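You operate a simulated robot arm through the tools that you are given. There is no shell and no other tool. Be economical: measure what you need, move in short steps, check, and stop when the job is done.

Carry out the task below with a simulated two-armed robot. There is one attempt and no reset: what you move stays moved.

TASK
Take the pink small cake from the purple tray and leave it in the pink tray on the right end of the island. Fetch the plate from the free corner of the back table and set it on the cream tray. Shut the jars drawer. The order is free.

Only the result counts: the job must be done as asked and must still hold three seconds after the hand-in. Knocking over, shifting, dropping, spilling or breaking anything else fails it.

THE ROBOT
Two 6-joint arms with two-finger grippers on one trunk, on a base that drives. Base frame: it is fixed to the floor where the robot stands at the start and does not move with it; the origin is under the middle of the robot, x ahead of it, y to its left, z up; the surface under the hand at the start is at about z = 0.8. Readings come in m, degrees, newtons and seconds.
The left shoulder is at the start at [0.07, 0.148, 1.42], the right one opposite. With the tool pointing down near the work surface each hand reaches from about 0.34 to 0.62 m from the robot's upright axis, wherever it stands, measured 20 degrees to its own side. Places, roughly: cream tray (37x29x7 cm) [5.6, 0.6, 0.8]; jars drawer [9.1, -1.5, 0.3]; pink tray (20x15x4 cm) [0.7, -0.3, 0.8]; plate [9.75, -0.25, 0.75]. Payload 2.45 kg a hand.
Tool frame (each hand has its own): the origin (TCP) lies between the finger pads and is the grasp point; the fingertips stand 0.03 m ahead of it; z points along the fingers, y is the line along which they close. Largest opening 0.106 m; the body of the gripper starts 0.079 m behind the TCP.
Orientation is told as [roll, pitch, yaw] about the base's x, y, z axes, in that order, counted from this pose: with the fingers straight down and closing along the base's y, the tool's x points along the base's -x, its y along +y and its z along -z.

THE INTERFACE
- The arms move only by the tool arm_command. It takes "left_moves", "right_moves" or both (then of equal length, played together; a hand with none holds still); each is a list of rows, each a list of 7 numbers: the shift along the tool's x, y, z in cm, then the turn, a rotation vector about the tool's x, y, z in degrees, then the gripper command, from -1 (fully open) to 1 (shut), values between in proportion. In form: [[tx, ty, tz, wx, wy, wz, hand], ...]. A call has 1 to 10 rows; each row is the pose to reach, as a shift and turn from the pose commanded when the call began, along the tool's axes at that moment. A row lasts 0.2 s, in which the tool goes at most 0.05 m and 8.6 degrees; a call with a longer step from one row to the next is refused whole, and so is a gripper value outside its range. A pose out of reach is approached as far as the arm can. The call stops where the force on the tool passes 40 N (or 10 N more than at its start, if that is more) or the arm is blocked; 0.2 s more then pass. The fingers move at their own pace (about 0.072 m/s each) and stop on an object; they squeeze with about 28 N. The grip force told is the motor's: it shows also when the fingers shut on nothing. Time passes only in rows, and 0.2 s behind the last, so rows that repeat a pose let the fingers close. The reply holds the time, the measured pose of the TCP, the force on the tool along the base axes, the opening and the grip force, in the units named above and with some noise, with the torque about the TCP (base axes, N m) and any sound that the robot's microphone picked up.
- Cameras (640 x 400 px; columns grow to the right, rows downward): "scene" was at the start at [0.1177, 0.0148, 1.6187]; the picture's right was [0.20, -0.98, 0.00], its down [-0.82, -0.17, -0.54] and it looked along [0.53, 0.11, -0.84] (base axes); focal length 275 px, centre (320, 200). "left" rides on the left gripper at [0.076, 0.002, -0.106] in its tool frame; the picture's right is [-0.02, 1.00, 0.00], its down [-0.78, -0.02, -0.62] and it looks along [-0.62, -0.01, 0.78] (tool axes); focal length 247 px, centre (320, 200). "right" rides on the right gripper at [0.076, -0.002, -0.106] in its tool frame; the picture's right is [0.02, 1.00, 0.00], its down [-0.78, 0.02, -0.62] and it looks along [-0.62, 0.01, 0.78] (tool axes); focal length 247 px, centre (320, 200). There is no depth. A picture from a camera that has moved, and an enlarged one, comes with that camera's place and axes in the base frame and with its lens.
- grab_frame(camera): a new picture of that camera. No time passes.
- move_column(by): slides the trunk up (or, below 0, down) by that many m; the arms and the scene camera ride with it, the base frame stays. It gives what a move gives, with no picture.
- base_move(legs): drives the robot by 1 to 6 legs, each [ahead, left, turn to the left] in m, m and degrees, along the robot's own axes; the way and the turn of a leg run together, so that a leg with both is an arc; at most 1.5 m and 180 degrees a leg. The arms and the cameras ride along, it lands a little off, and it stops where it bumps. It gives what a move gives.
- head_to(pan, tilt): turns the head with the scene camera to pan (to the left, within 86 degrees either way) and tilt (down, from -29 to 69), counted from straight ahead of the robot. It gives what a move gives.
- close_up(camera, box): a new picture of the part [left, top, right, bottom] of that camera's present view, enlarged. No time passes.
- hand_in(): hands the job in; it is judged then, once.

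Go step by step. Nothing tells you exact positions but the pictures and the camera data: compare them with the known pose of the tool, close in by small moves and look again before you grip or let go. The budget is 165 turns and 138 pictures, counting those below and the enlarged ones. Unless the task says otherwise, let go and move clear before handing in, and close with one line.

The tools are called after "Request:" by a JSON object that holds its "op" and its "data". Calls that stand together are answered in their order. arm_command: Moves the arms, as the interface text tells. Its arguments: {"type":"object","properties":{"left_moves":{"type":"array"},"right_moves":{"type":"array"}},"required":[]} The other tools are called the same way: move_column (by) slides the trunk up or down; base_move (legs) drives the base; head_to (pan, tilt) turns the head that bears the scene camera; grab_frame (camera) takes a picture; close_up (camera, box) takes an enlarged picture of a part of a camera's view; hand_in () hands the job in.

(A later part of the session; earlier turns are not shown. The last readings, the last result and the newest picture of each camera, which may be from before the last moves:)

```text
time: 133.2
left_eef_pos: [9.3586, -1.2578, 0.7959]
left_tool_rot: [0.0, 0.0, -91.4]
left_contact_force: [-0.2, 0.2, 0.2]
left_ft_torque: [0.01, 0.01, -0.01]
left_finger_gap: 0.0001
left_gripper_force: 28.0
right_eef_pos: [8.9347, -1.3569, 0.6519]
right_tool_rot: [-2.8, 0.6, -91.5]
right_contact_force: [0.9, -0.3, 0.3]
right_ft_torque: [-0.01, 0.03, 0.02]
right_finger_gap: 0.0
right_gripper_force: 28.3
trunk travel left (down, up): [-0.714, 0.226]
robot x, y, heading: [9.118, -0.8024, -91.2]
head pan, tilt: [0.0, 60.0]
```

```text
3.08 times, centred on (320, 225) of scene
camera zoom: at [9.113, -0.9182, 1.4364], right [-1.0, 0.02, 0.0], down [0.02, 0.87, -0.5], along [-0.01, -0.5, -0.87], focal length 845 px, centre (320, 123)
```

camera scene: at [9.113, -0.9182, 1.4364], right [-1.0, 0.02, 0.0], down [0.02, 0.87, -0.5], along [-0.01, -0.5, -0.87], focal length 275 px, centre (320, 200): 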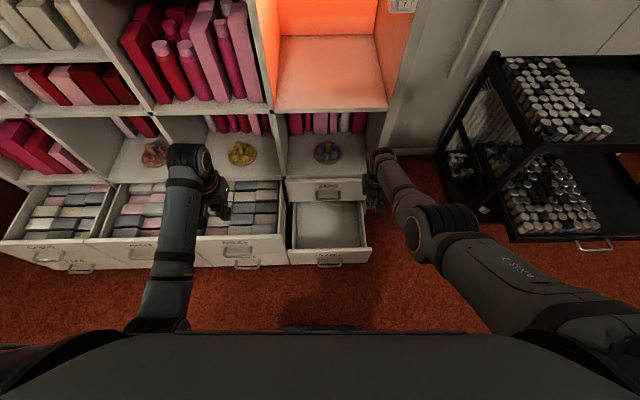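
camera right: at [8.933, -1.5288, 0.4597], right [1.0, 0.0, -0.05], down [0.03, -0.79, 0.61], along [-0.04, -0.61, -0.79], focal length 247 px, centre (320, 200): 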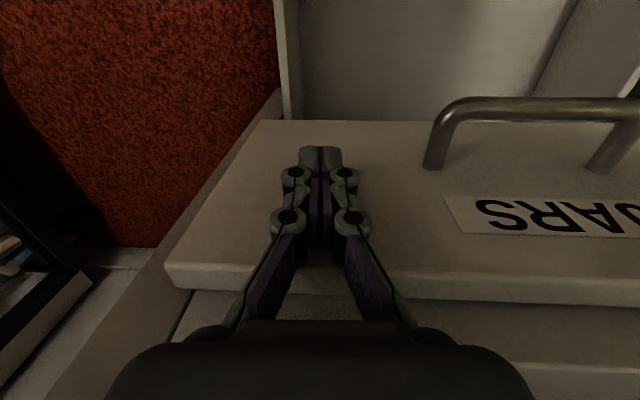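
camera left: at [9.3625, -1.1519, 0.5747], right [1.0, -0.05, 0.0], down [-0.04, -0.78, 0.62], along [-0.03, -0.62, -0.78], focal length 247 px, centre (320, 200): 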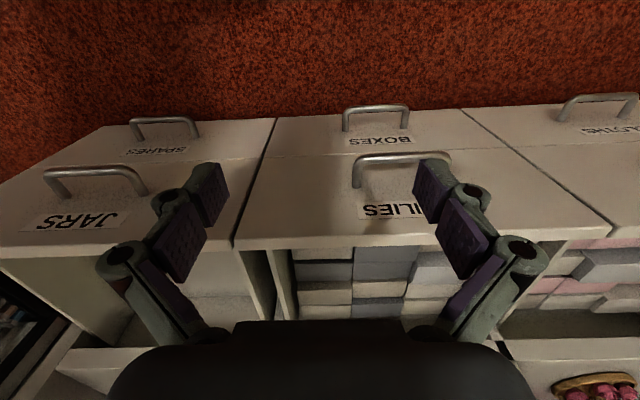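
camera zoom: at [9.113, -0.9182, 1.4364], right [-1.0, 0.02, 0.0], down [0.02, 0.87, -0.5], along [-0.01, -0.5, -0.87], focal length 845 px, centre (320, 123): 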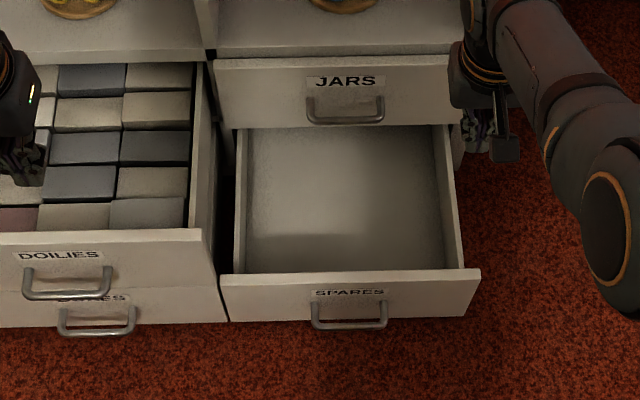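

The JARS drawer is fully shut and the others unchanged. Next the plate: raise the trunk, go to x≈9.75 and turn to face the table corner.

Request:
{"op": "move_column", "data": {"by": 0.22}}

Request:
{"op": "base_move", "data": {"legs": [[0.05, 0.66, 0], [0, 0, 91], [0, 0, 90]]}}

Request:
{"op": "head_to", "data": {"pan": -10, "tilt": 55}}

Request:
{"op": "grab_frame", "data": {"camera": "scene"}}

Request:
{"op": "grab_frame", "data": {"camera": "right"}}

```text
time: 135.6
left_eef_pos: [9.3595, -1.2559, 1.0166]
left_tool_rot: [0.0, 0.0, -91.4]
left_contact_force: [0.2, 0.3, -0.2]
left_ft_torque: [-0.04, 0.02, 0.01]
left_finger_gap: 0.0002
left_gripper_force: 28.1
right_eef_pos: [8.9345, -1.3565, 0.8719]
right_tool_rot: [-2.7, 0.6, -91.4]
right_contact_force: [0.6, -0.5, 0.4]
right_ft_torque: [-0.01, 0.03, -0.04]
right_finger_gap: 0.0001
right_gripper_force: 29.0
trunk travel left (down, up): [-0.934, 0.006]
robot x, y, heading: [9.1154, -0.7996, -91.5]
head pan, tilt: [0.0, 60.0]
```

```text
time: 147.0
left_eef_pos: [9.5104, -0.427, 1.0157]
left_tool_rot: [0.0, 0.0, 91.7]
left_contact_force: [0.0, 0.5, 0.2]
left_ft_torque: [-0.02, -0.03, 0.0]
left_finger_gap: 0.0
left_gripper_force: 28.3
right_eef_pos: [9.9285, -0.3025, 0.8712]
right_tool_rot: [-2.8, 0.6, 91.6]
right_contact_force: [0.7, 0.5, 0.0]
right_ft_torque: [0.01, 0.02, 0.02]
right_finger_gap: 0.0
right_gripper_force: 28.6
trunk travel left (down, up): [-0.934, 0.006]
robot x, y, heading: [9.7759, -0.867, 91.9]
head pan, tilt: [0.0, 60.0]
```

```text
time: 147.7
left_eef_pos: [9.5107, -0.4264, 1.0164]
left_tool_rot: [0.0, 0.0, 91.6]
left_contact_force: [-0.4, 0.4, 0.5]
left_ft_torque: [0.02, -0.04, 0.0]
left_finger_gap: 0.0
left_gripper_force: 28.5
right_eef_pos: [9.929, -0.3041, 0.8718]
right_tool_rot: [-2.8, 0.6, 91.7]
right_contact_force: [-0.6, 0.5, -0.1]
right_ft_torque: [-0.03, -0.01, 0.02]
right_finger_gap: 0.0
right_gripper_force: 28.5
trunk travel left (down, up): [-0.934, 0.006]
robot x, y, heading: [9.774, -0.8709, 91.7]
head pan, tilt: [-10.0, 55.0]
```

```text
73 pictures are left
camera scene: at [9.7851, -0.745, 1.6625], right [0.99, -0.14, 0.0], down [-0.12, -0.81, -0.57], along [0.08, 0.57, -0.82], focal length 275 px, centre (320, 200)
```

scene: 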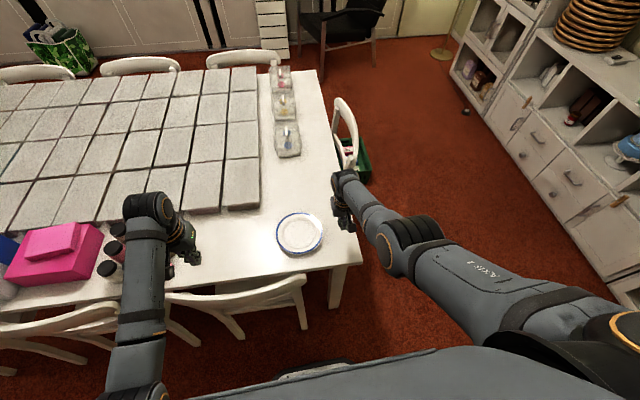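

```text
72 pictures are left
camera right: at [9.9274, -0.3785, 0.9796], right [-1.0, -0.05, -0.05], down [-0.07, 0.79, 0.61], along [0.01, 0.61, -0.79], focal length 247 px, centre (320, 200)
```

right: 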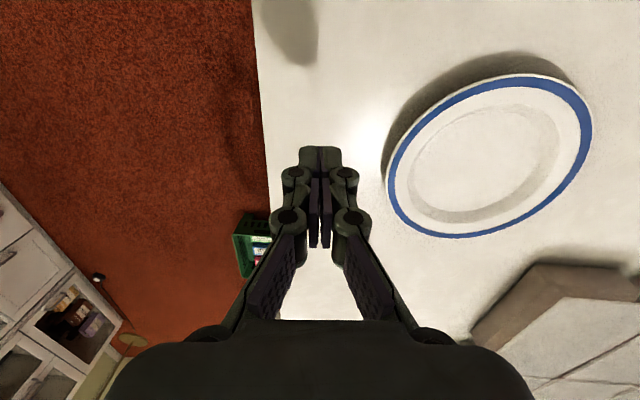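

The plate is centred near [9.78, -0.265], radius ≈0.088, with the table's near edge at y≈-0.39. I'll zoom to understand its rim.

Request:
{"op": "close_up", "data": {"camera": "right", "box": [360, 40, 620, 260]}}

Request:
{"op": "close_up", "data": {"camera": "scene", "box": [250, 190, 380, 300]}}

```text
1.82 times, centred on (490, 150) of right
camera zoom: at [9.9274, -0.3785, 0.9796], right [-1.0, -0.05, -0.05], down [-0.07, 0.79, 0.61], along [0.01, 0.61, -0.79], focal length 449 px, centre (11, 291)
```

zoom: 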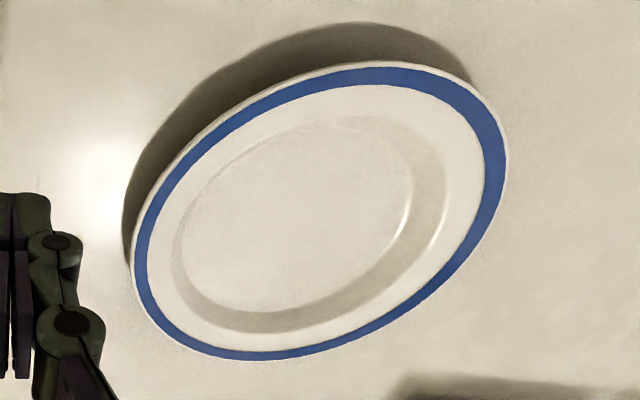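

```text
3.64 times, centred on (315, 245) of scene
camera zoom: at [9.7851, -0.745, 1.6625], right [0.99, -0.14, 0.0], down [-0.12, -0.81, -0.57], along [0.08, 0.57, -0.82], focal length 999 px, centre (338, 36)
```

zoom: 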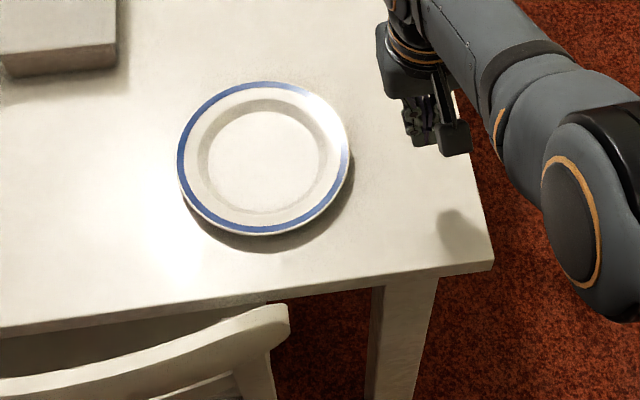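

The plate has a wide raised rim, so I need near-horizontal fingers closing vertically on the rim. A chair back stands to the left, so I'll angle in from the right: turn to heading ~120° and shift right.

Request:
{"op": "base_move", "data": {"legs": [[-0.03, -0.15, 0], [0, 0, 28]]}}

Request:
{"op": "head_to", "data": {"pan": -5, "tilt": 55}}

Request:
{"op": "grab_frame", "data": {"camera": "scene"}}

```text
time: 150.5
left_eef_pos: [9.4879, -0.6272, 1.0166]
left_tool_rot: [0.0, 0.0, 119.6]
left_contact_force: [-0.2, 0.3, 0.6]
left_ft_torque: [0.0, 0.03, 0.01]
left_finger_gap: 0.0001
left_gripper_force: 28.1
right_eef_pos: [9.8003, -0.3232, 0.8723]
right_tool_rot: [-2.8, 0.6, 119.7]
right_contact_force: [-0.7, 0.1, -0.5]
right_ft_torque: [0.01, -0.04, -0.02]
right_finger_gap: 0.0002
right_gripper_force: 28.7
trunk travel left (down, up): [-0.934, 0.006]
robot x, y, heading: [9.929, -0.8909, 119.4]
head pan, tilt: [-10.0, 55.0]
```

```text
time: 151.2
left_eef_pos: [9.4882, -0.6275, 1.0174]
left_tool_rot: [0.0, 0.0, 119.5]
left_contact_force: [0.0, -0.7, 0.7]
left_ft_torque: [0.03, 0.0, 0.02]
left_finger_gap: 0.0
left_gripper_force: 28.3
right_eef_pos: [9.7995, -0.3229, 0.8721]
right_tool_rot: [-2.8, 0.6, 119.7]
right_contact_force: [0.0, 0.3, -0.4]
right_ft_torque: [-0.02, -0.02, -0.02]
right_finger_gap: 0.0001
right_gripper_force: 28.6
trunk travel left (down, up): [-0.934, 0.006]
robot x, y, heading: [9.9269, -0.8928, 119.7]
head pan, tilt: [-5.0, 55.0]
```

```text
69 pictures are left
camera scene: at [9.8739, -0.7825, 1.6625], right [0.91, 0.42, 0.0], down [0.34, -0.74, -0.57], along [-0.24, 0.52, -0.82], focal length 275 px, centre (320, 200)
```

scene: 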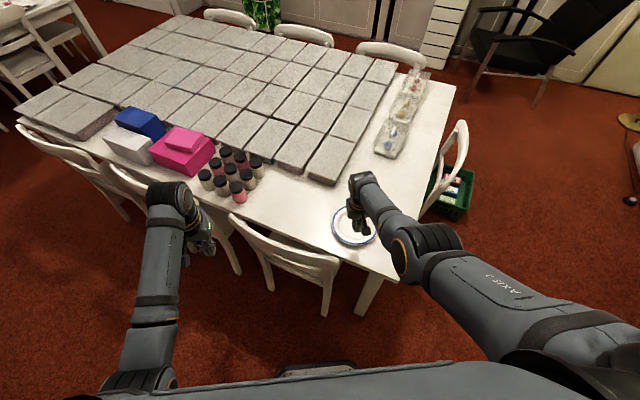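

Backing off 0.1 m and then turning the right hand in place toward the rim-gripping attitude (first half).

Request:
{"op": "base_move", "data": {"legs": [[-0.1, 0, 0]]}}

Request:
{"op": "arm_command", "data": {"right_moves": [[0, 0, 0, 3.88, -3.88, -6.09, 1], [0, 0, 0, 7.76, -7.76, -12.18, 1], [0, 0, 0, 11.64, -11.64, -18.27, 1], [0, 0, 0, 15.5, -15.5, -24.4, 1], [0, 0, 0, 19.4, -19.4, -30.5, 1], [0, 0, 0, 23.3, -23.3, -36.6, 1]]}}

Request:
{"op": "grab_frame", "data": {"camera": "scene"}}

```text
time: 152.3
left_eef_pos: [9.5343, -0.7114, 1.0149]
left_tool_rot: [0.0, 0.1, 119.6]
left_contact_force: [0.0, 0.3, 0.2]
left_ft_torque: [-0.03, -0.01, -0.01]
left_finger_gap: 0.0
left_gripper_force: 28.4
right_eef_pos: [9.846, -0.407, 0.871]
right_tool_rot: [-2.8, 0.8, 119.5]
right_contact_force: [-0.1, 0.3, 0.1]
right_ft_torque: [-0.04, -0.01, 0.0]
right_finger_gap: 0.0002
right_gripper_force: 28.8
trunk travel left (down, up): [-0.934, 0.006]
robot x, y, heading: [9.979, -0.9781, 119.8]
head pan, tilt: [-5.0, 55.0]
```

```text
time: 153.7
left_eef_pos: [9.5376, -0.7138, 1.0179]
left_tool_rot: [-0.1, 0.0, 119.6]
left_contact_force: [-1.3, 0.0, 0.5]
left_ft_torque: [-0.01, 0.05, -0.01]
left_finger_gap: 0.0
left_gripper_force: 27.5
right_eef_pos: [9.8596, -0.3966, 0.8764]
right_tool_rot: [-32.9, -10.8, 161.3]
right_contact_force: [-0.3, 0.1, -0.3]
right_ft_torque: [0.02, 0.01, -0.03]
right_finger_gap: 0.0
right_gripper_force: 28.6
trunk travel left (down, up): [-0.934, 0.006]
robot x, y, heading: [9.9778, -0.9768, 119.6]
head pan, tilt: [-5.0, 55.0]
```

```text
68 pictures are left
camera scene: at [9.9235, -0.8689, 1.6627], right [0.91, 0.42, 0.0], down [0.34, -0.74, -0.57], along [-0.24, 0.52, -0.82], focal length 275 px, centre (320, 200)
```

scene: 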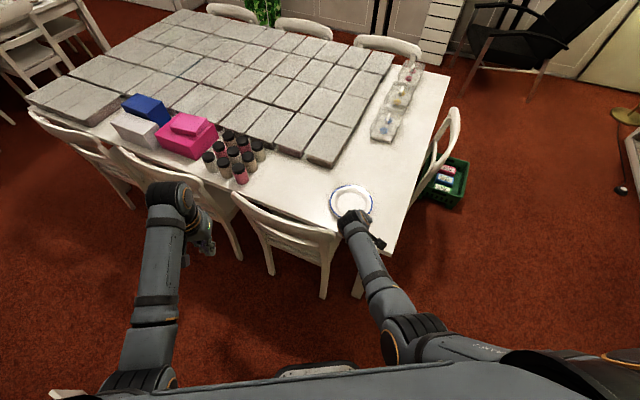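

Rotation works; continuing the second half.

Request:
{"op": "arm_command", "data": {"right_moves": [[0, 0, 0, 3.88, -3.88, -6.09, 1], [0, 0, 0, 7.76, -7.76, -12.18, 1], [0, 0, 0, 11.64, -11.64, -18.27, 1], [0, 0, 0, 15.5, -15.5, -24.4, 1], [0, 0, 0, 19.4, -19.4, -30.5, 0.6], [0, 0, 0, 23.3, -23.3, -36.6, 0.4], [0, 0, 0, 27.2, -27.2, -42.7, 0.4]]}}

Request:
{"op": "grab_frame", "data": {"camera": "scene"}}

Request:
{"op": "grab_frame", "data": {"camera": "right"}}

```text
time: 155.3
left_eef_pos: [9.5366, -0.7122, 1.0171]
left_tool_rot: [0.0, 0.0, 119.5]
left_contact_force: [-0.3, -0.6, 0.3]
left_ft_torque: [0.02, -0.02, 0.01]
left_finger_gap: 0.0002
left_gripper_force: 28.3
right_eef_pos: [9.8467, -0.4092, 0.8712]
right_tool_rot: [-64.3, 2.5, -150.5]
right_contact_force: [0.7, 0.3, 0.6]
right_ft_torque: [0.0, -0.04, 0.01]
right_finger_gap: 0.0318
right_gripper_force: 0.0
trunk travel left (down, up): [-0.934, 0.006]
robot x, y, heading: [9.98, -0.9778, 119.9]
head pan, tilt: [-5.0, 55.0]
```

```text
67 pictures are left
camera scene: at [9.9227, -0.8674, 1.6625], right [0.91, 0.42, 0.0], down [0.34, -0.74, -0.57], along [-0.24, 0.52, -0.82], focal length 275 px, centre (320, 200)
```

scene: 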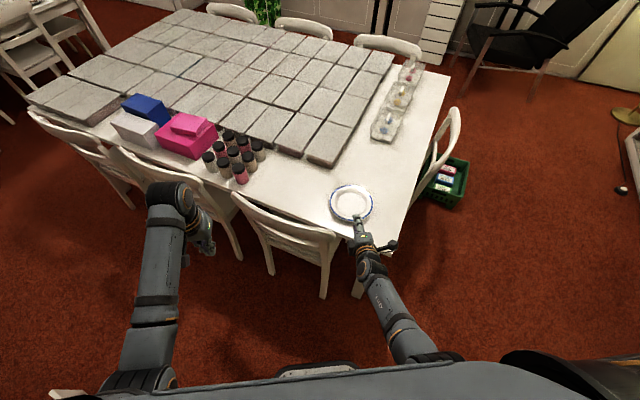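

```text
66 pictures are left
camera right: at [9.9591, -0.4548, 0.9227], right [0.27, -0.35, -0.9], down [-0.41, -0.88, 0.22], along [-0.87, 0.31, -0.38], focal length 247 px, centre (320, 200)
```

right: 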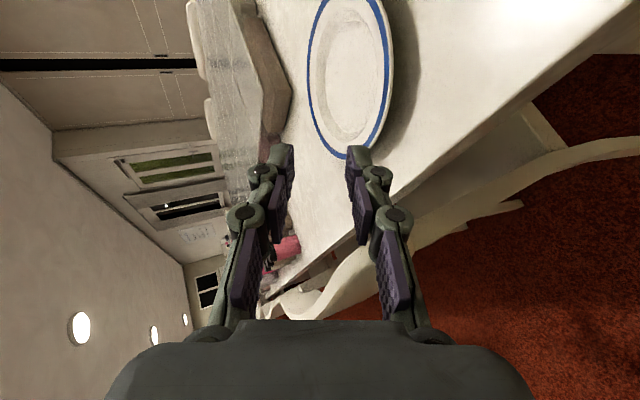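

The hand now points in at 25° below horizontal with the fingers stacked vertically. I'll shift 1.6 cm right to aim at the plate's centre, lower the trunk 6 cm, and check heights.

Request:
{"op": "move_column", "data": {"by": -0.06}}

Request:
{"op": "arm_command", "data": {"right_moves": [[1.6, 0, 2, 0, 0, 0, 0.4], [1.6, 0, 4, 0, 0, 0, 0.4]]}}

Request:
{"op": "grab_frame", "data": {"camera": "right"}}

Request:
{"op": "close_up", "data": {"camera": "scene", "box": [300, 170, 430, 280]}}

```text
time: 156.3
left_eef_pos: [9.5361, -0.7138, 0.9566]
left_tool_rot: [0.0, -0.1, 119.5]
left_contact_force: [-0.9, 1.3, 0.7]
left_ft_torque: [-0.01, -0.01, 0.02]
left_finger_gap: 0.0
left_gripper_force: 26.9
right_eef_pos: [9.8475, -0.4089, 0.8118]
right_tool_rot: [-64.3, 2.7, -150.3]
right_contact_force: [0.5, -0.1, 0.1]
right_ft_torque: [0.01, 0.01, 0.0]
right_finger_gap: 0.0319
right_gripper_force: 0.1
trunk travel left (down, up): [-0.874, 0.066]
robot x, y, heading: [9.9756, -0.9769, 119.7]
head pan, tilt: [-5.0, 55.0]
```

```text
time: 156.9
left_eef_pos: [9.5358, -0.7121, 0.9558]
left_tool_rot: [0.1, 0.1, 119.5]
left_contact_force: [-0.3, 0.0, -0.9]
left_ft_torque: [0.03, 0.0, 0.04]
left_finger_gap: 0.0
left_gripper_force: 27.6
right_eef_pos: [9.8447, -0.3682, 0.7965]
right_tool_rot: [-64.1, 3.0, -150.7]
right_contact_force: [0.5, 0.3, 0.0]
right_ft_torque: [0.04, -0.02, 0.02]
right_finger_gap: 0.0319
right_gripper_force: 0.0
trunk travel left (down, up): [-0.874, 0.066]
robot x, y, heading: [9.9733, -0.9767, 119.7]
head pan, tilt: [-5.0, 55.0]
```

```text
65 pictures are left
camera right: at [9.9555, -0.4157, 0.8483], right [0.27, -0.35, -0.9], down [-0.42, -0.88, 0.22], along [-0.87, 0.32, -0.39], focal length 247 px, centre (320, 200)
```

right: 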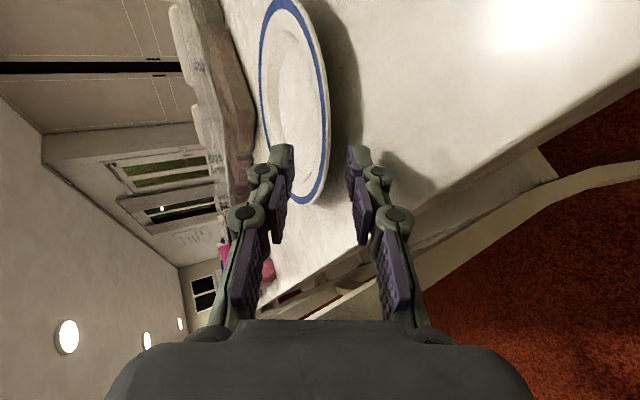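

```text
3.64 times, centred on (365, 225) of scene
camera zoom: at [9.921, -0.8662, 1.6024], right [0.91, 0.42, 0.0], down [0.34, -0.74, -0.57], along [-0.24, 0.52, -0.82], focal length 999 px, centre (156, 109)
```

zoom: 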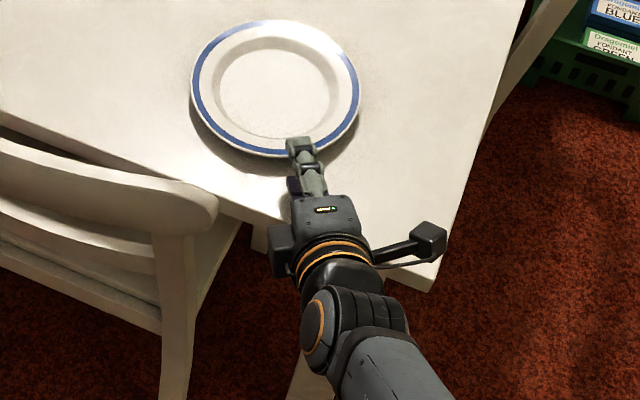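

The rim sits slightly below the fingers' centre line and ~4 cm ahead. I'll widen a bit and advance horizontally 2.4 cm so the lower finger slips under the rim.

Request:
{"op": "arm_command", "data": {"right_moves": [[0, 0, 0, 0, 0, 0, 0.2], [0, -0.5, 1.05, 0, 0, 0, 0.2], [0, -1.05, 2.15, 0, 0, 0, 0.2]]}}

Request:
{"op": "grab_frame", "data": {"camera": "right"}}

Request:
{"op": "close_up", "data": {"camera": "right", "box": [220, 60, 420, 230]}}

```text
time: 157.7
left_eef_pos: [9.5363, -0.7125, 0.9568]
left_tool_rot: [0.0, 0.0, 119.6]
left_contact_force: [0.4, 0.4, 0.4]
left_ft_torque: [0.0, -0.01, -0.01]
left_finger_gap: 0.0
left_gripper_force: 28.4
right_eef_pos: [9.8331, -0.352, 0.8038]
right_tool_rot: [-64.1, 3.0, -150.7]
right_contact_force: [0.6, -0.3, 0.3]
right_ft_torque: [-0.01, 0.02, 0.01]
right_finger_gap: 0.0423
right_gripper_force: 0.0
right hand out of reach, approached as far as the arm can: row 2, 3
trunk travel left (down, up): [-0.874, 0.066]
robot x, y, heading: [9.9788, -0.9806, 120.0]
head pan, tilt: [-5.0, 55.0]
```

```text
63 pictures are left
camera right: at [9.9434, -0.3992, 0.8556], right [0.27, -0.35, -0.9], down [-0.42, -0.88, 0.21], along [-0.87, 0.31, -0.39], focal length 247 px, centre (320, 200)
```

right: 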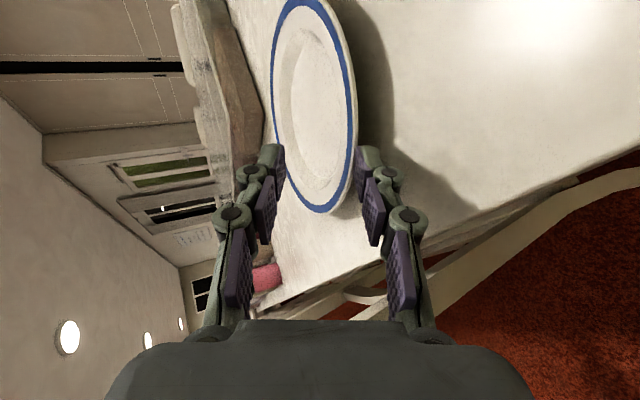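

```text
2.35 times, centred on (320, 145) of right
camera zoom: at [9.9434, -0.3992, 0.8556], right [0.27, -0.35, -0.9], down [-0.42, -0.88, 0.21], along [-0.87, 0.31, -0.39], focal length 581 px, centre (320, 329)
```

zoom: 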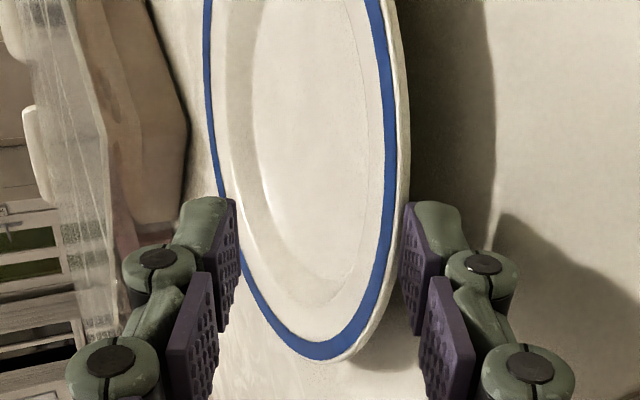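

The arm is at its reach limit; I'll retract 8 cm along the finger axis, drive 8 cm nearer, and check again.

Request:
{"op": "arm_command", "data": {"right_moves": [[0, 0, -4, 0, 0, 0, 0.2], [0, 0, -8, 0, 0, 0, 0.2]]}}

Request:
{"op": "base_move", "data": {"legs": [[0.08, 0, 0]]}}

Request:
{"op": "grab_frame", "data": {"camera": "right"}}

```text
time: 158.3
left_eef_pos: [9.5369, -0.7146, 0.9572]
left_tool_rot: [0.0, -0.1, 119.6]
left_contact_force: [0.0, -0.5, -0.2]
left_ft_torque: [0.04, 0.01, -0.01]
left_finger_gap: 0.0
left_gripper_force: 28.2
right_eef_pos: [9.8648, -0.4178, 0.8395]
right_tool_rot: [-64.4, 2.8, -150.4]
right_contact_force: [0.2, 0.1, 0.5]
right_ft_torque: [-0.03, -0.04, -0.05]
right_finger_gap: 0.0423
right_gripper_force: 0.0
trunk travel left (down, up): [-0.874, 0.066]
robot x, y, heading: [9.9813, -0.9783, 119.4]
head pan, tilt: [-5.0, 55.0]
```

```text
time: 159.4
left_eef_pos: [9.4981, -0.6462, 0.9584]
left_tool_rot: [0.1, -0.2, 119.6]
left_contact_force: [0.9, 0.2, 0.2]
left_ft_torque: [0.02, 0.0, -0.02]
left_finger_gap: 0.0
left_gripper_force: 28.0
right_eef_pos: [9.8265, -0.3484, 0.8389]
right_tool_rot: [-64.5, 2.8, -150.3]
right_contact_force: [-0.3, -0.9, 0.6]
right_ft_torque: [0.0, -0.01, 0.0]
right_finger_gap: 0.0424
right_gripper_force: 0.1
trunk travel left (down, up): [-0.874, 0.066]
robot x, y, heading: [9.9377, -0.9094, 119.7]
head pan, tilt: [-5.0, 55.0]
```

```text
61 pictures are left
camera right: at [9.9378, -0.3957, 0.8905], right [0.27, -0.34, -0.9], down [-0.41, -0.89, 0.21], along [-0.87, 0.31, -0.38], focal length 247 px, centre (320, 200)
```

right: 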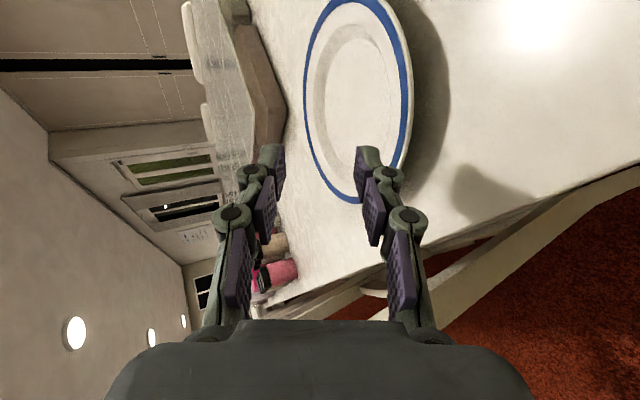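

Now pull back slightly, go down, and advance horizontally under the rim, stopping just at the lip to check.

Request:
{"op": "arm_command", "data": {"right_moves": [[0.5, 1.09, -2.24, 0, 0, 0, 0.2], [0.5, 3.07, -1.29, 0, 0, 0, 0.2], [0.5, 5.05, -0.34, 0, 0, 0, 0.2], [0.5, 4.62, 0.55, 0, 0, 0, 0.2], [0.5, 4.3, 1.2, 0, 0, 0, 0.2]]}}

Request:
{"op": "grab_frame", "data": {"camera": "right"}}

Request:
{"op": "close_up", "data": {"camera": "right", "box": [220, 60, 420, 230]}}

```text
time: 160.6
left_eef_pos: [9.4991, -0.644, 0.9566]
left_tool_rot: [0.0, 0.0, 119.5]
left_contact_force: [-0.7, -0.7, 0.2]
left_ft_torque: [0.03, -0.03, 0.01]
left_finger_gap: 0.0002
left_gripper_force: 28.5
right_eef_pos: [9.8353, -0.35, 0.7931]
right_tool_rot: [-64.2, 2.9, -150.6]
right_contact_force: [-0.1, 0.8, 0.3]
right_ft_torque: [0.05, -0.03, 0.0]
right_finger_gap: 0.0422
right_gripper_force: 0.1
right hand out of reach, approached as far as the arm can: row 2
trunk travel left (down, up): [-0.874, 0.066]
robot x, y, heading: [9.9378, -0.9112, 119.8]
head pan, tilt: [-5.0, 55.0]
```

```text
60 pictures are left
camera right: at [9.9461, -0.3971, 0.8457], right [0.27, -0.35, -0.9], down [-0.41, -0.88, 0.22], along [-0.87, 0.31, -0.38], focal length 247 px, centre (320, 200)
```

right: 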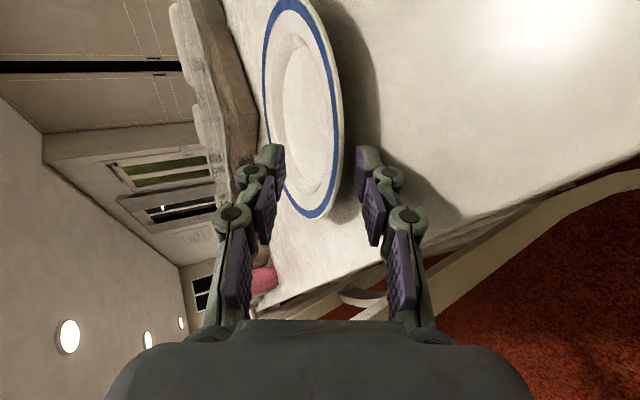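

```text
2.35 times, centred on (320, 145) of right
camera zoom: at [9.9461, -0.3971, 0.8457], right [0.27, -0.35, -0.9], down [-0.41, -0.88, 0.22], along [-0.87, 0.31, -0.38], focal length 581 px, centre (320, 329)
```

zoom: 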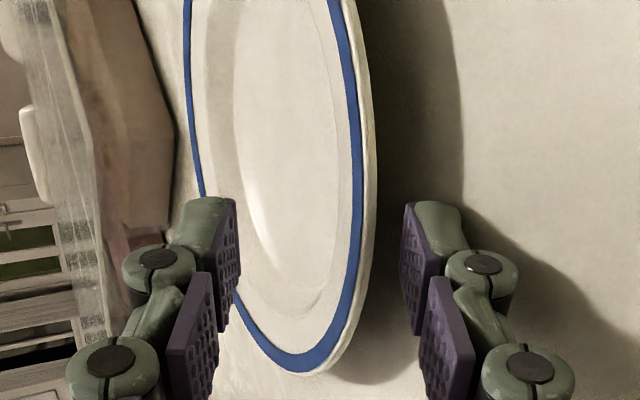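

Good: the rim lies between the fingers with clearance. Advancing 1.4 cm over/under the rim.

Request:
{"op": "arm_command", "data": {"right_moves": [[0, -0.3, 0.65, 0, 0, 0, 0.2], [0, -0.6, 1.25, 0, 0, 0, 0.2]]}}

Request:
{"op": "close_up", "data": {"camera": "right", "box": [220, 60, 420, 230]}}

Request:
{"op": "close_up", "data": {"camera": "scene", "box": [300, 170, 430, 280]}}

```text
time: 161.2
left_eef_pos: [9.497, -0.6438, 0.9571]
left_tool_rot: [0.0, 0.0, 119.6]
left_contact_force: [0.5, 0.9, 1.2]
left_ft_torque: [-0.01, 0.01, -0.02]
left_finger_gap: 0.0
left_gripper_force: 28.3
right_eef_pos: [9.8288, -0.3389, 0.7937]
right_tool_rot: [-64.3, 2.9, -150.5]
right_contact_force: [-0.5, 0.0, -0.8]
right_ft_torque: [0.01, -0.02, -0.04]
right_finger_gap: 0.0428
right_gripper_force: 0.3
trunk travel left (down, up): [-0.874, 0.066]
robot x, y, heading: [9.9417, -0.9082, 119.6]
head pan, tilt: [-5.0, 55.0]
```

```text
2.35 times, centred on (320, 145) of right
camera zoom: at [9.9395, -0.385, 0.8459], right [0.27, -0.35, -0.9], down [-0.41, -0.88, 0.22], along [-0.87, 0.31, -0.38], focal length 581 px, centre (320, 329)
```

zoom: 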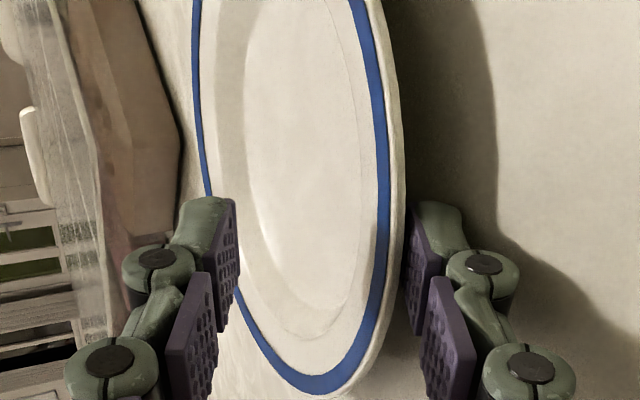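

```text
3.64 times, centred on (365, 225) of scene
camera zoom: at [9.8828, -0.7984, 1.6025], right [0.91, 0.42, 0.0], down [0.34, -0.74, -0.57], along [-0.24, 0.52, -0.82], focal length 999 px, centre (156, 109)
```

zoom: 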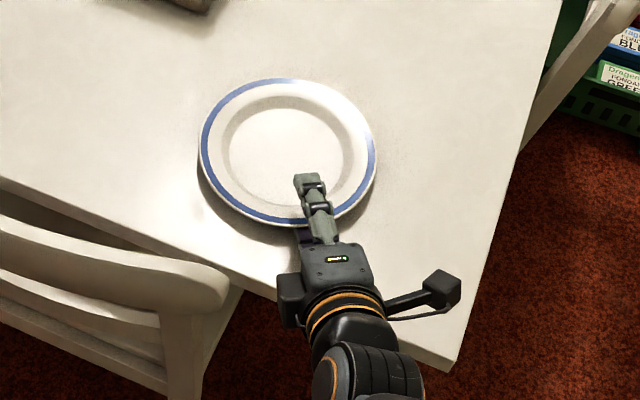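

The rim is well inside the grip. Closing while moving the hand down so the lower finger stays put and the upper finger comes down on the rim.

Request:
{"op": "arm_command", "data": {"right_moves": [[0, 0.4, 0, 0, 0, 0, 0.4], [0, 0.8, 0, 0, 0, 0, 0.6], [0, 1.2, 0, 0, 0, 0, 0.8], [0, 1.4, 0, 0, 0, 0, 1], [0, 1.4, 0, 0, 0, 0, 1], [0, 1.4, 0, 0, 0, 0, 1]]}}

Request:
{"op": "close_up", "data": {"camera": "right", "box": [220, 60, 420, 230]}}

```text
time: 162.6
left_eef_pos: [9.4983, -0.6438, 0.9561]
left_tool_rot: [-0.1, 0.1, 119.6]
left_contact_force: [-0.4, -0.3, -0.5]
left_ft_torque: [-0.01, -0.01, -0.02]
left_finger_gap: 0.0
left_gripper_force: 27.9
right_eef_pos: [9.8308, -0.3446, 0.7855]
right_tool_rot: [-64.1, 3.1, -150.9]
right_contact_force: [-0.1, 0.9, -0.4]
right_ft_torque: [0.01, 0.11, -0.06]
right_finger_gap: 0.0059
right_gripper_force: 28.0
right hand out of reach, approached as far as the arm can: row 4, 5, 6
trunk travel left (down, up): [-0.874, 0.066]
robot x, y, heading: [9.9395, -0.909, 119.8]
head pan, tilt: [-5.0, 55.0]
```

```text
2.35 times, centred on (320, 145) of right
camera zoom: at [9.941, -0.3909, 0.8378], right [0.27, -0.35, -0.9], down [-0.42, -0.88, 0.21], along [-0.87, 0.32, -0.39], focal length 581 px, centre (320, 329)
```

zoom: 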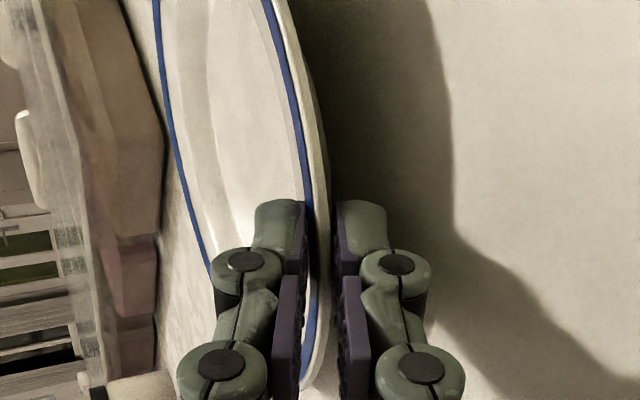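

Rim gripped (gap 5.9 mm, 28 N). Lifting 6 cm with the trunk.

Request:
{"op": "move_column", "data": {"by": 0.03}}

Request:
{"op": "grab_frame", "data": {"camera": "scene"}}

Request:
{"op": "grab_frame", "data": {"camera": "right"}}

```text
time: 163.3
left_eef_pos: [9.4974, -0.6455, 0.9851]
left_tool_rot: [0.0, 0.1, 119.7]
left_contact_force: [0.2, -0.4, 0.2]
left_ft_torque: [0.01, 0.01, 0.01]
left_finger_gap: 0.0
left_gripper_force: 28.1
right_eef_pos: [9.8309, -0.3439, 0.8145]
right_tool_rot: [-64.1, 3.1, -150.9]
right_contact_force: [-1.1, 1.0, -1.8]
right_ft_torque: [-0.02, -0.06, 0.01]
right_finger_gap: 0.006
right_gripper_force: 27.5
trunk travel left (down, up): [-0.904, 0.036]
robot x, y, heading: [9.9391, -0.9067, 119.7]
head pan, tilt: [-5.0, 55.0]
```

```text
55 pictures are left
camera scene: at [9.8831, -0.799, 1.6326], right [0.91, 0.42, 0.0], down [0.34, -0.74, -0.57], along [-0.24, 0.52, -0.82], focal length 275 px, centre (320, 200)
```

scene: 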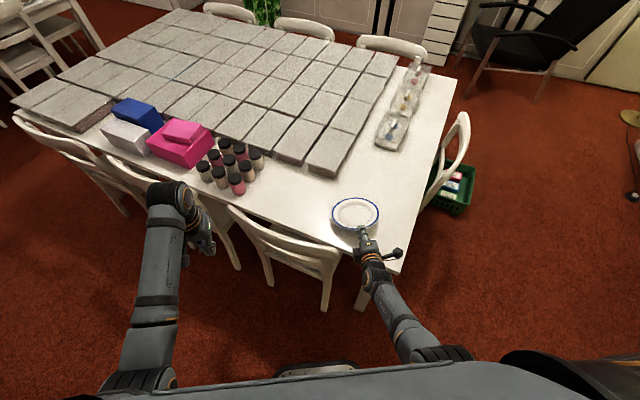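

```text
54 pictures are left
camera right: at [9.9411, -0.3912, 0.8676], right [0.27, -0.35, -0.9], down [-0.42, -0.88, 0.21], along [-0.86, 0.32, -0.39], focal length 247 px, centre (320, 200)
```

right: 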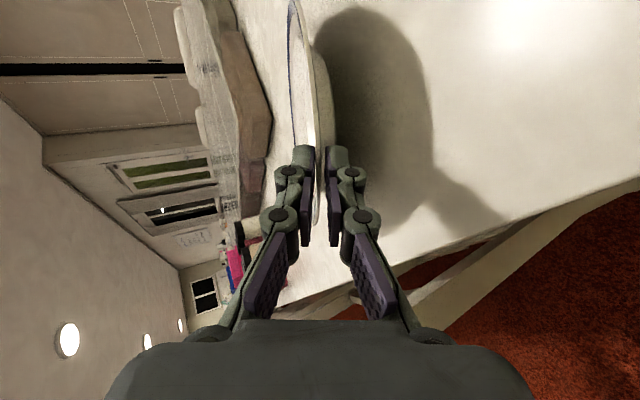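

The plate is lifted and held along the finger plane. I'll raise to the top, then slide the robot toward +x, clear of the chairs, before turning.

Request:
{"op": "move_column", "data": {"by": 0.035}}

Request:
{"op": "base_move", "data": {"legs": [[-0.3, -0.57, 0]]}}

Request:
{"op": "grab_frame", "data": {"camera": "scene"}}

```text
time: 164.1
left_eef_pos: [9.4971, -0.6446, 1.0216]
left_tool_rot: [0.1, 0.0, 119.6]
left_contact_force: [0.9, 0.3, 0.6]
left_ft_torque: [0.0, 0.01, -0.02]
left_finger_gap: 0.0
left_gripper_force: 28.1
right_eef_pos: [9.8306, -0.3435, 0.8496]
right_tool_rot: [-64.0, 3.0, -150.8]
right_contact_force: [0.8, -0.2, -2.0]
right_ft_torque: [-0.16, -0.09, 0.02]
right_finger_gap: 0.0061
right_gripper_force: 28.1
trunk travel left (down, up): [-0.939, 0.001]
robot x, y, heading: [9.9396, -0.9083, 119.7]
head pan, tilt: [-5.0, 55.0]
```

```text
time: 167.7
left_eef_pos: [10.1354, -0.6256, 1.0207]
left_tool_rot: [0.0, -0.1, 119.4]
left_contact_force: [-0.1, 0.1, 0.0]
left_ft_torque: [0.0, -0.03, 0.04]
left_finger_gap: 0.0
left_gripper_force: 28.2
right_eef_pos: [10.4694, -0.3266, 0.8499]
right_tool_rot: [-64.0, 3.1, -151.2]
right_contact_force: [0.0, 0.4, -1.7]
right_ft_torque: [-0.14, -0.07, 0.01]
right_finger_gap: 0.006
right_gripper_force: 27.9
trunk travel left (down, up): [-0.939, 0.001]
robot x, y, heading: [10.5767, -0.8918, 119.6]
head pan, tilt: [-5.0, 55.0]
```

```text
53 pictures are left
camera scene: at [10.5191, -0.782, 1.6674], right [0.91, 0.41, 0.0], down [0.34, -0.75, -0.57], along [-0.24, 0.52, -0.82], focal length 275 px, centre (320, 200)
```

scene: 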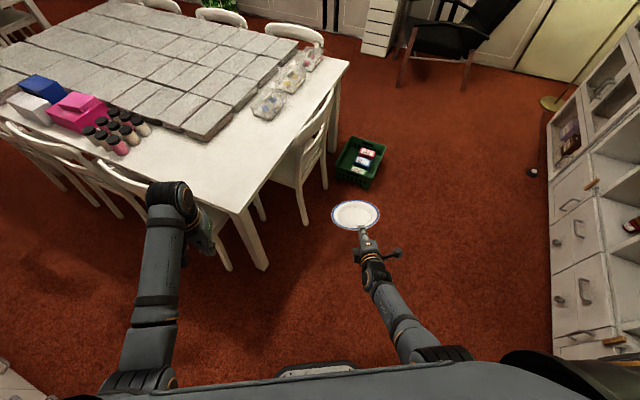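

The plate is secure. The open side around the far end looks wider, so I'll go round that way: heading 90°, then along the left lane.

Request:
{"op": "base_move", "data": {"legs": [[0, -0.12, -29.5], [1.3, 0, 0], [1.35, 0, 0]]}}

Request:
{"op": "head_to", "data": {"pan": 70, "tilt": 25}}

Request:
{"op": "grab_frame", "data": {"camera": "scene"}}

Request:
{"op": "grab_frame", "data": {"camera": "right"}}

```text
time: 180.2
left_eef_pos: [10.4338, 1.9236, 1.021]
left_tool_rot: [0.0, 0.0, 90.5]
left_contact_force: [-0.1, 0.3, 0.1]
left_ft_torque: [-0.09, -0.02, 0.02]
left_finger_gap: 0.0
left_gripper_force: 28.0
right_eef_pos: [10.8706, 2.0133, 0.8383]
right_tool_rot: [-62.4, 3.0, -179.7]
right_contact_force: [-0.6, -27.3, 2.2]
right_ft_torque: [-0.47, -0.09, -0.2]
right_finger_gap: 0.0117
right_gripper_force: 27.4
trunk travel left (down, up): [-0.939, 0.001]
robot x, y, heading: [10.6903, 1.479, 90.7]
head pan, tilt: [-5.0, 55.0]
stopped in leg 3: the force on the tool passed its limit at 72 N (the readings are from after the stop); the commanded pose is now the measured one
```

```text
time: 181.7
left_eef_pos: [10.432, 1.9189, 1.0237]
left_tool_rot: [0.0, -0.3, 90.6]
left_contact_force: [0.1, -0.3, -0.2]
left_ft_torque: [-0.01, -0.01, 0.01]
left_finger_gap: 0.0
left_gripper_force: 27.8
right_eef_pos: [10.8703, 2.0151, 0.8468]
right_tool_rot: [-63.3, 3.0, -179.8]
right_contact_force: [-1.4, -27.2, 2.6]
right_ft_torque: [-0.6, -0.04, -0.05]
right_finger_gap: 0.0123
right_gripper_force: 27.6
trunk travel left (down, up): [-0.939, 0.001]
robot x, y, heading: [10.6869, 1.4799, 90.9]
head pan, tilt: [70.0, 25.0]
```

```text
52 pictures are left
camera scene: at [10.602, 1.5527, 1.7119], right [0.33, 0.94, 0.0], down [0.4, -0.14, -0.91], along [-0.85, 0.3, -0.42], focal length 275 px, centre (320, 200)
```

scene: 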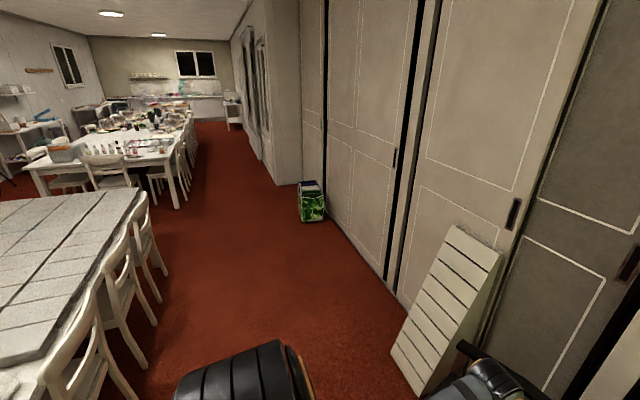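

```text
51 pictures are left
camera right: at [10.9438, 1.9205, 0.8995], right [0.07, -0.45, -0.89], down [-0.79, -0.56, 0.22], along [-0.6, 0.69, -0.4], focal length 247 px, centre (320, 200)
```

right: 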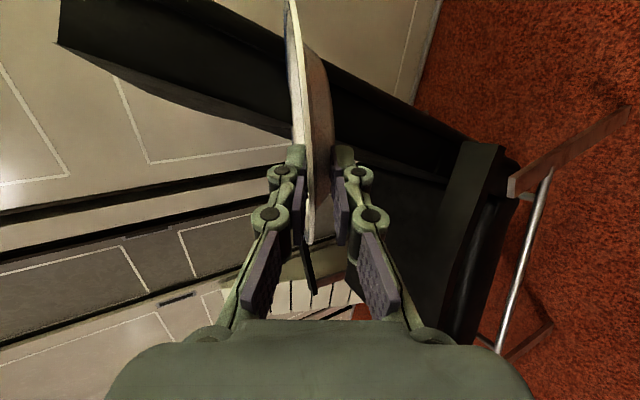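

The plate touched the black armchair's back, closer than I judged; the plate is still gripped. Backing straight off and checking.

Request:
{"op": "base_move", "data": {"legs": [[-0.2, 0, 0]]}}

Request:
{"op": "head_to", "data": {"pan": 0, "tilt": 45}}

Request:
{"op": "grab_frame", "data": {"camera": "scene"}}

Request:
{"op": "grab_frame", "data": {"camera": "right"}}

```text
time: 183.3
left_eef_pos: [10.4365, 1.7246, 1.0199]
left_tool_rot: [0.0, 0.1, 90.6]
left_contact_force: [0.3, 1.2, -0.3]
left_ft_torque: [-0.04, 0.03, -0.03]
left_finger_gap: 0.0001
left_gripper_force: 28.2
right_eef_pos: [10.8726, 1.818, 0.8427]
right_tool_rot: [-63.0, 3.0, -179.9]
right_contact_force: [0.8, -0.4, -1.8]
right_ft_torque: [-0.12, -0.01, -0.05]
right_finger_gap: 0.0098
right_gripper_force: 28.1
trunk travel left (down, up): [-0.939, 0.001]
robot x, y, heading: [10.6934, 1.2763, 90.6]
head pan, tilt: [70.0, 25.0]
```

```text
time: 184.7
left_eef_pos: [10.4338, 1.721, 1.0219]
left_tool_rot: [0.0, 0.0, 90.6]
left_contact_force: [0.5, 0.4, -0.3]
left_ft_torque: [0.0, 0.03, 0.02]
left_finger_gap: 0.0
left_gripper_force: 28.1
right_eef_pos: [10.8721, 1.8164, 0.8449]
right_tool_rot: [-63.3, 3.0, -179.9]
right_contact_force: [-0.5, 0.1, -2.3]
right_ft_torque: [-0.14, 0.0, 0.01]
right_finger_gap: 0.0098
right_gripper_force: 27.9
trunk travel left (down, up): [-0.939, 0.001]
robot x, y, heading: [10.6938, 1.2754, 91.0]
head pan, tilt: [0.0, 45.0]
```

```text
50 pictures are left
camera scene: at [10.6908, 1.4075, 1.681], right [1.0, 0.01, 0.0], down [0.01, -0.71, -0.71], along [-0.01, 0.71, -0.71], focal length 275 px, centre (320, 200)
```

scene: 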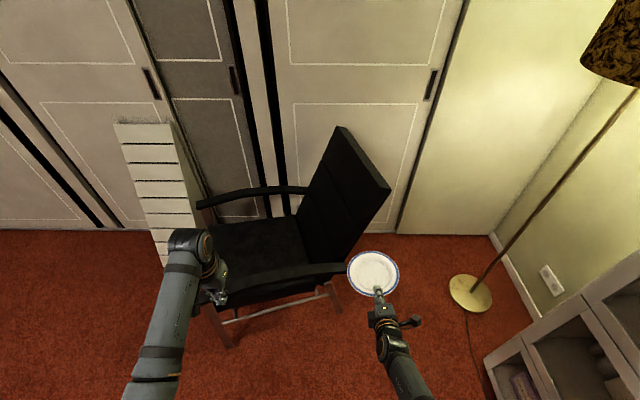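

```text
49 pictures are left
camera right: at [10.9466, 1.7217, 0.8982], right [0.07, -0.45, -0.89], down [-0.79, -0.56, 0.22], along [-0.6, 0.69, -0.4], focal length 247 px, centre (320, 200)
```

right: 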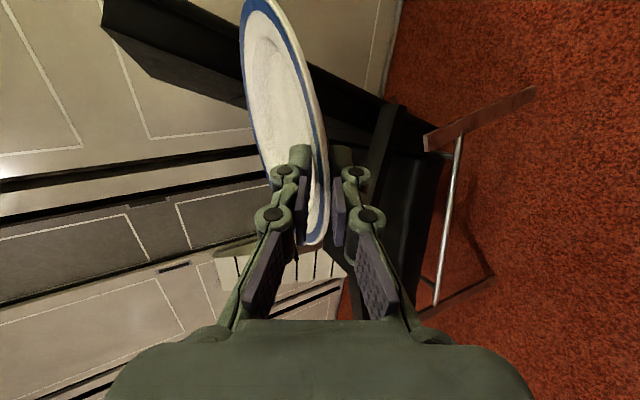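

The armchair appears unmoved and the plate is still held, now nearer level. I'll back to y≈0.8, turn to heading 180°, and then enter the left lane at y≈1.45.

Request:
{"op": "base_move", "data": {"legs": [[-0.5, -0.12, 0], [0, 0, 45], [0, 0, 44]]}}

Request:
{"op": "head_to", "data": {"pan": -10, "tilt": 40}}

Request:
{"op": "grab_frame", "data": {"camera": "scene"}}

```text
time: 191.7
left_eef_pos: [10.368, 0.5362, 1.0215]
left_tool_rot: [-0.1, 0.0, 179.2]
left_contact_force: [-0.5, 0.5, -0.3]
left_ft_torque: [0.0, 0.05, 0.0]
left_finger_gap: 0.0001
left_gripper_force: 28.4
right_eef_pos: [10.282, 0.9767, 0.8436]
right_tool_rot: [-63.1, 3.0, -91.2]
right_contact_force: [0.6, 0.1, -1.7]
right_ft_torque: [0.01, -0.18, 0.0]
right_finger_gap: 0.0097
right_gripper_force: 28.0
trunk travel left (down, up): [-0.939, 0.001]
robot x, y, heading: [10.8152, 0.7844, 179.6]
head pan, tilt: [0.0, 45.0]
```

```text
time: 192.4
left_eef_pos: [10.3681, 0.5366, 1.0228]
left_tool_rot: [0.1, 0.0, 179.3]
left_contact_force: [0.0, 0.0, -0.6]
left_ft_torque: [0.02, -0.03, -0.03]
left_finger_gap: 0.0
left_gripper_force: 27.8
right_eef_pos: [10.2826, 0.975, 0.8435]
right_tool_rot: [-63.2, 3.0, -91.2]
right_contact_force: [0.6, -1.2, -1.4]
right_ft_torque: [0.02, -0.12, -0.02]
right_finger_gap: 0.0099
right_gripper_force: 28.3
trunk travel left (down, up): [-0.939, 0.001]
robot x, y, heading: [10.8139, 0.7852, 179.6]
head pan, tilt: [-10.0, 40.0]
```

```text
48 pictures are left
camera scene: at [10.6836, 0.801, 1.6882], right [0.18, 0.98, 0.0], down [0.63, -0.12, -0.77], along [-0.75, 0.14, -0.64], focal length 275 px, centre (320, 200)
```

scene: 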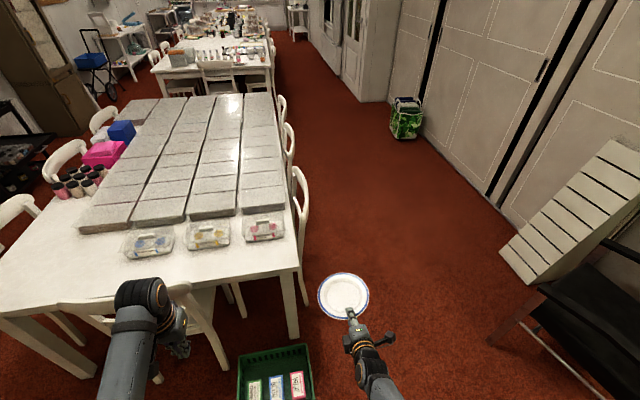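

The left lane is clear. Strafing to y≈1.47 and driving ahead.

Request:
{"op": "base_move", "data": {"legs": [[0, -0.68, 0], [1.3, 0, 0], [1.3, 0, 0], [1.0, 0, 0]]}}

Request:
{"op": "head_to", "data": {"pan": 15, "tilt": 35}}

Request:
{"op": "grab_frame", "data": {"camera": "scene"}}

```text
time: 213.3
left_eef_pos: [6.7781, 1.3272, 1.023]
left_tool_rot: [0.1, -0.1, 178.4]
left_contact_force: [-0.1, -0.4, 1.0]
left_ft_torque: [-0.05, 0.0, 0.03]
left_finger_gap: 0.0
left_gripper_force: 28.3
right_eef_pos: [6.6996, 1.7664, 0.8439]
right_tool_rot: [-63.1, 3.0, -91.9]
right_contact_force: [0.3, 0.1, -2.0]
right_ft_torque: [0.01, -0.21, 0.05]
right_finger_gap: 0.0098
right_gripper_force: 27.6
trunk travel left (down, up): [-0.939, 0.001]
robot x, y, heading: [7.2349, 1.5701, 178.3]
head pan, tilt: [-10.0, 40.0]
```

```text
time: 214.2
left_eef_pos: [6.7771, 1.3258, 1.0216]
left_tool_rot: [0.0, 0.0, 178.4]
left_contact_force: [-0.2, -0.3, -0.1]
left_ft_torque: [-0.04, 0.0, 0.0]
left_finger_gap: 0.0
left_gripper_force: 28.3
right_eef_pos: [6.6983, 1.7674, 0.8446]
right_tool_rot: [-63.0, 3.0, -92.0]
right_contact_force: [0.1, 0.9, -1.5]
right_ft_torque: [-0.04, -0.15, -0.05]
right_finger_gap: 0.0099
right_gripper_force: 27.9
trunk travel left (down, up): [-0.939, 0.001]
robot x, y, heading: [7.2295, 1.5684, 178.4]
head pan, tilt: [15.0, 35.0]
```

```text
47 pictures are left
camera scene: at [7.0946, 1.5493, 1.6957], right [-0.23, 0.97, 0.0], down [0.56, 0.13, -0.82], along [-0.8, -0.19, -0.57], focal length 275 px, centre (320, 200)
```

scene: 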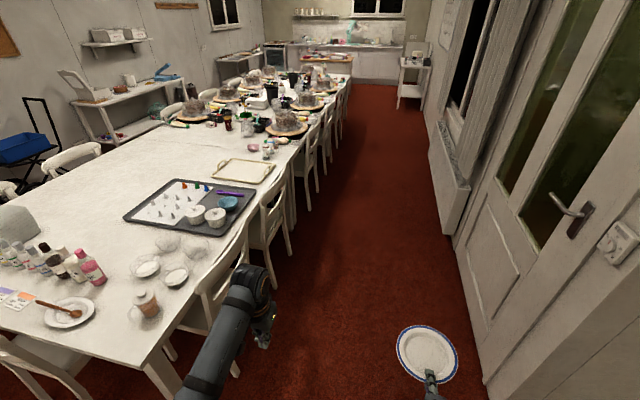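

Zooming on the cream tray and the chairs in front of it.

Request:
{"op": "close_up", "data": {"camera": "scene", "box": [180, 120, 340, 260]}}

Request:
{"op": "grab_frame", "data": {"camera": "right"}}

```text
2.86 times, centred on (260, 190) of scene
camera zoom: at [7.0946, 1.5493, 1.6957], right [-0.23, 0.97, 0.0], down [0.56, 0.13, -0.82], along [-0.8, -0.19, -0.57], focal length 785 px, centre (491, 229)
```

zoom: 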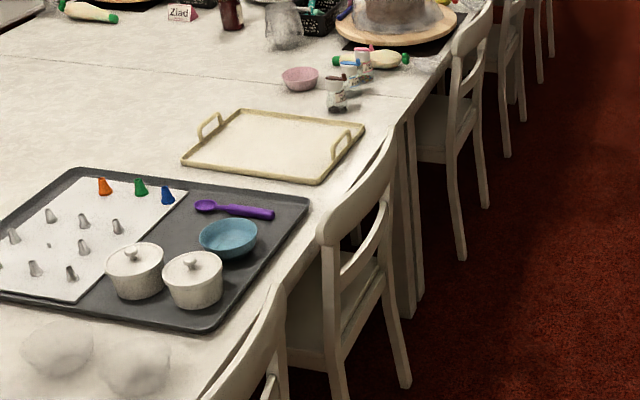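

```text
45 pictures are left
camera right: at [6.7949, 1.8371, 0.8978], right [0.45, 0.05, -0.89], down [0.53, -0.82, 0.22], along [-0.71, -0.58, -0.4], focal length 247 px, centre (320, 200)
```

right: 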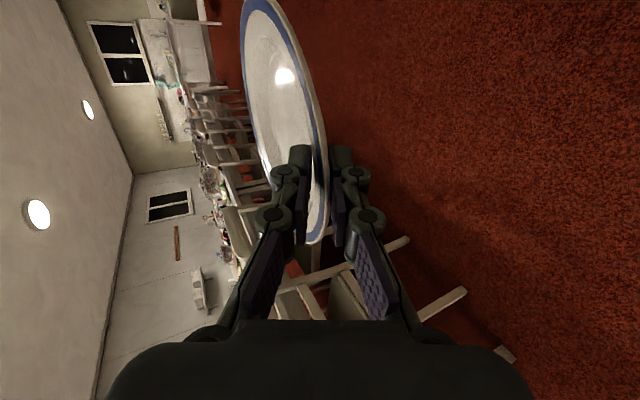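

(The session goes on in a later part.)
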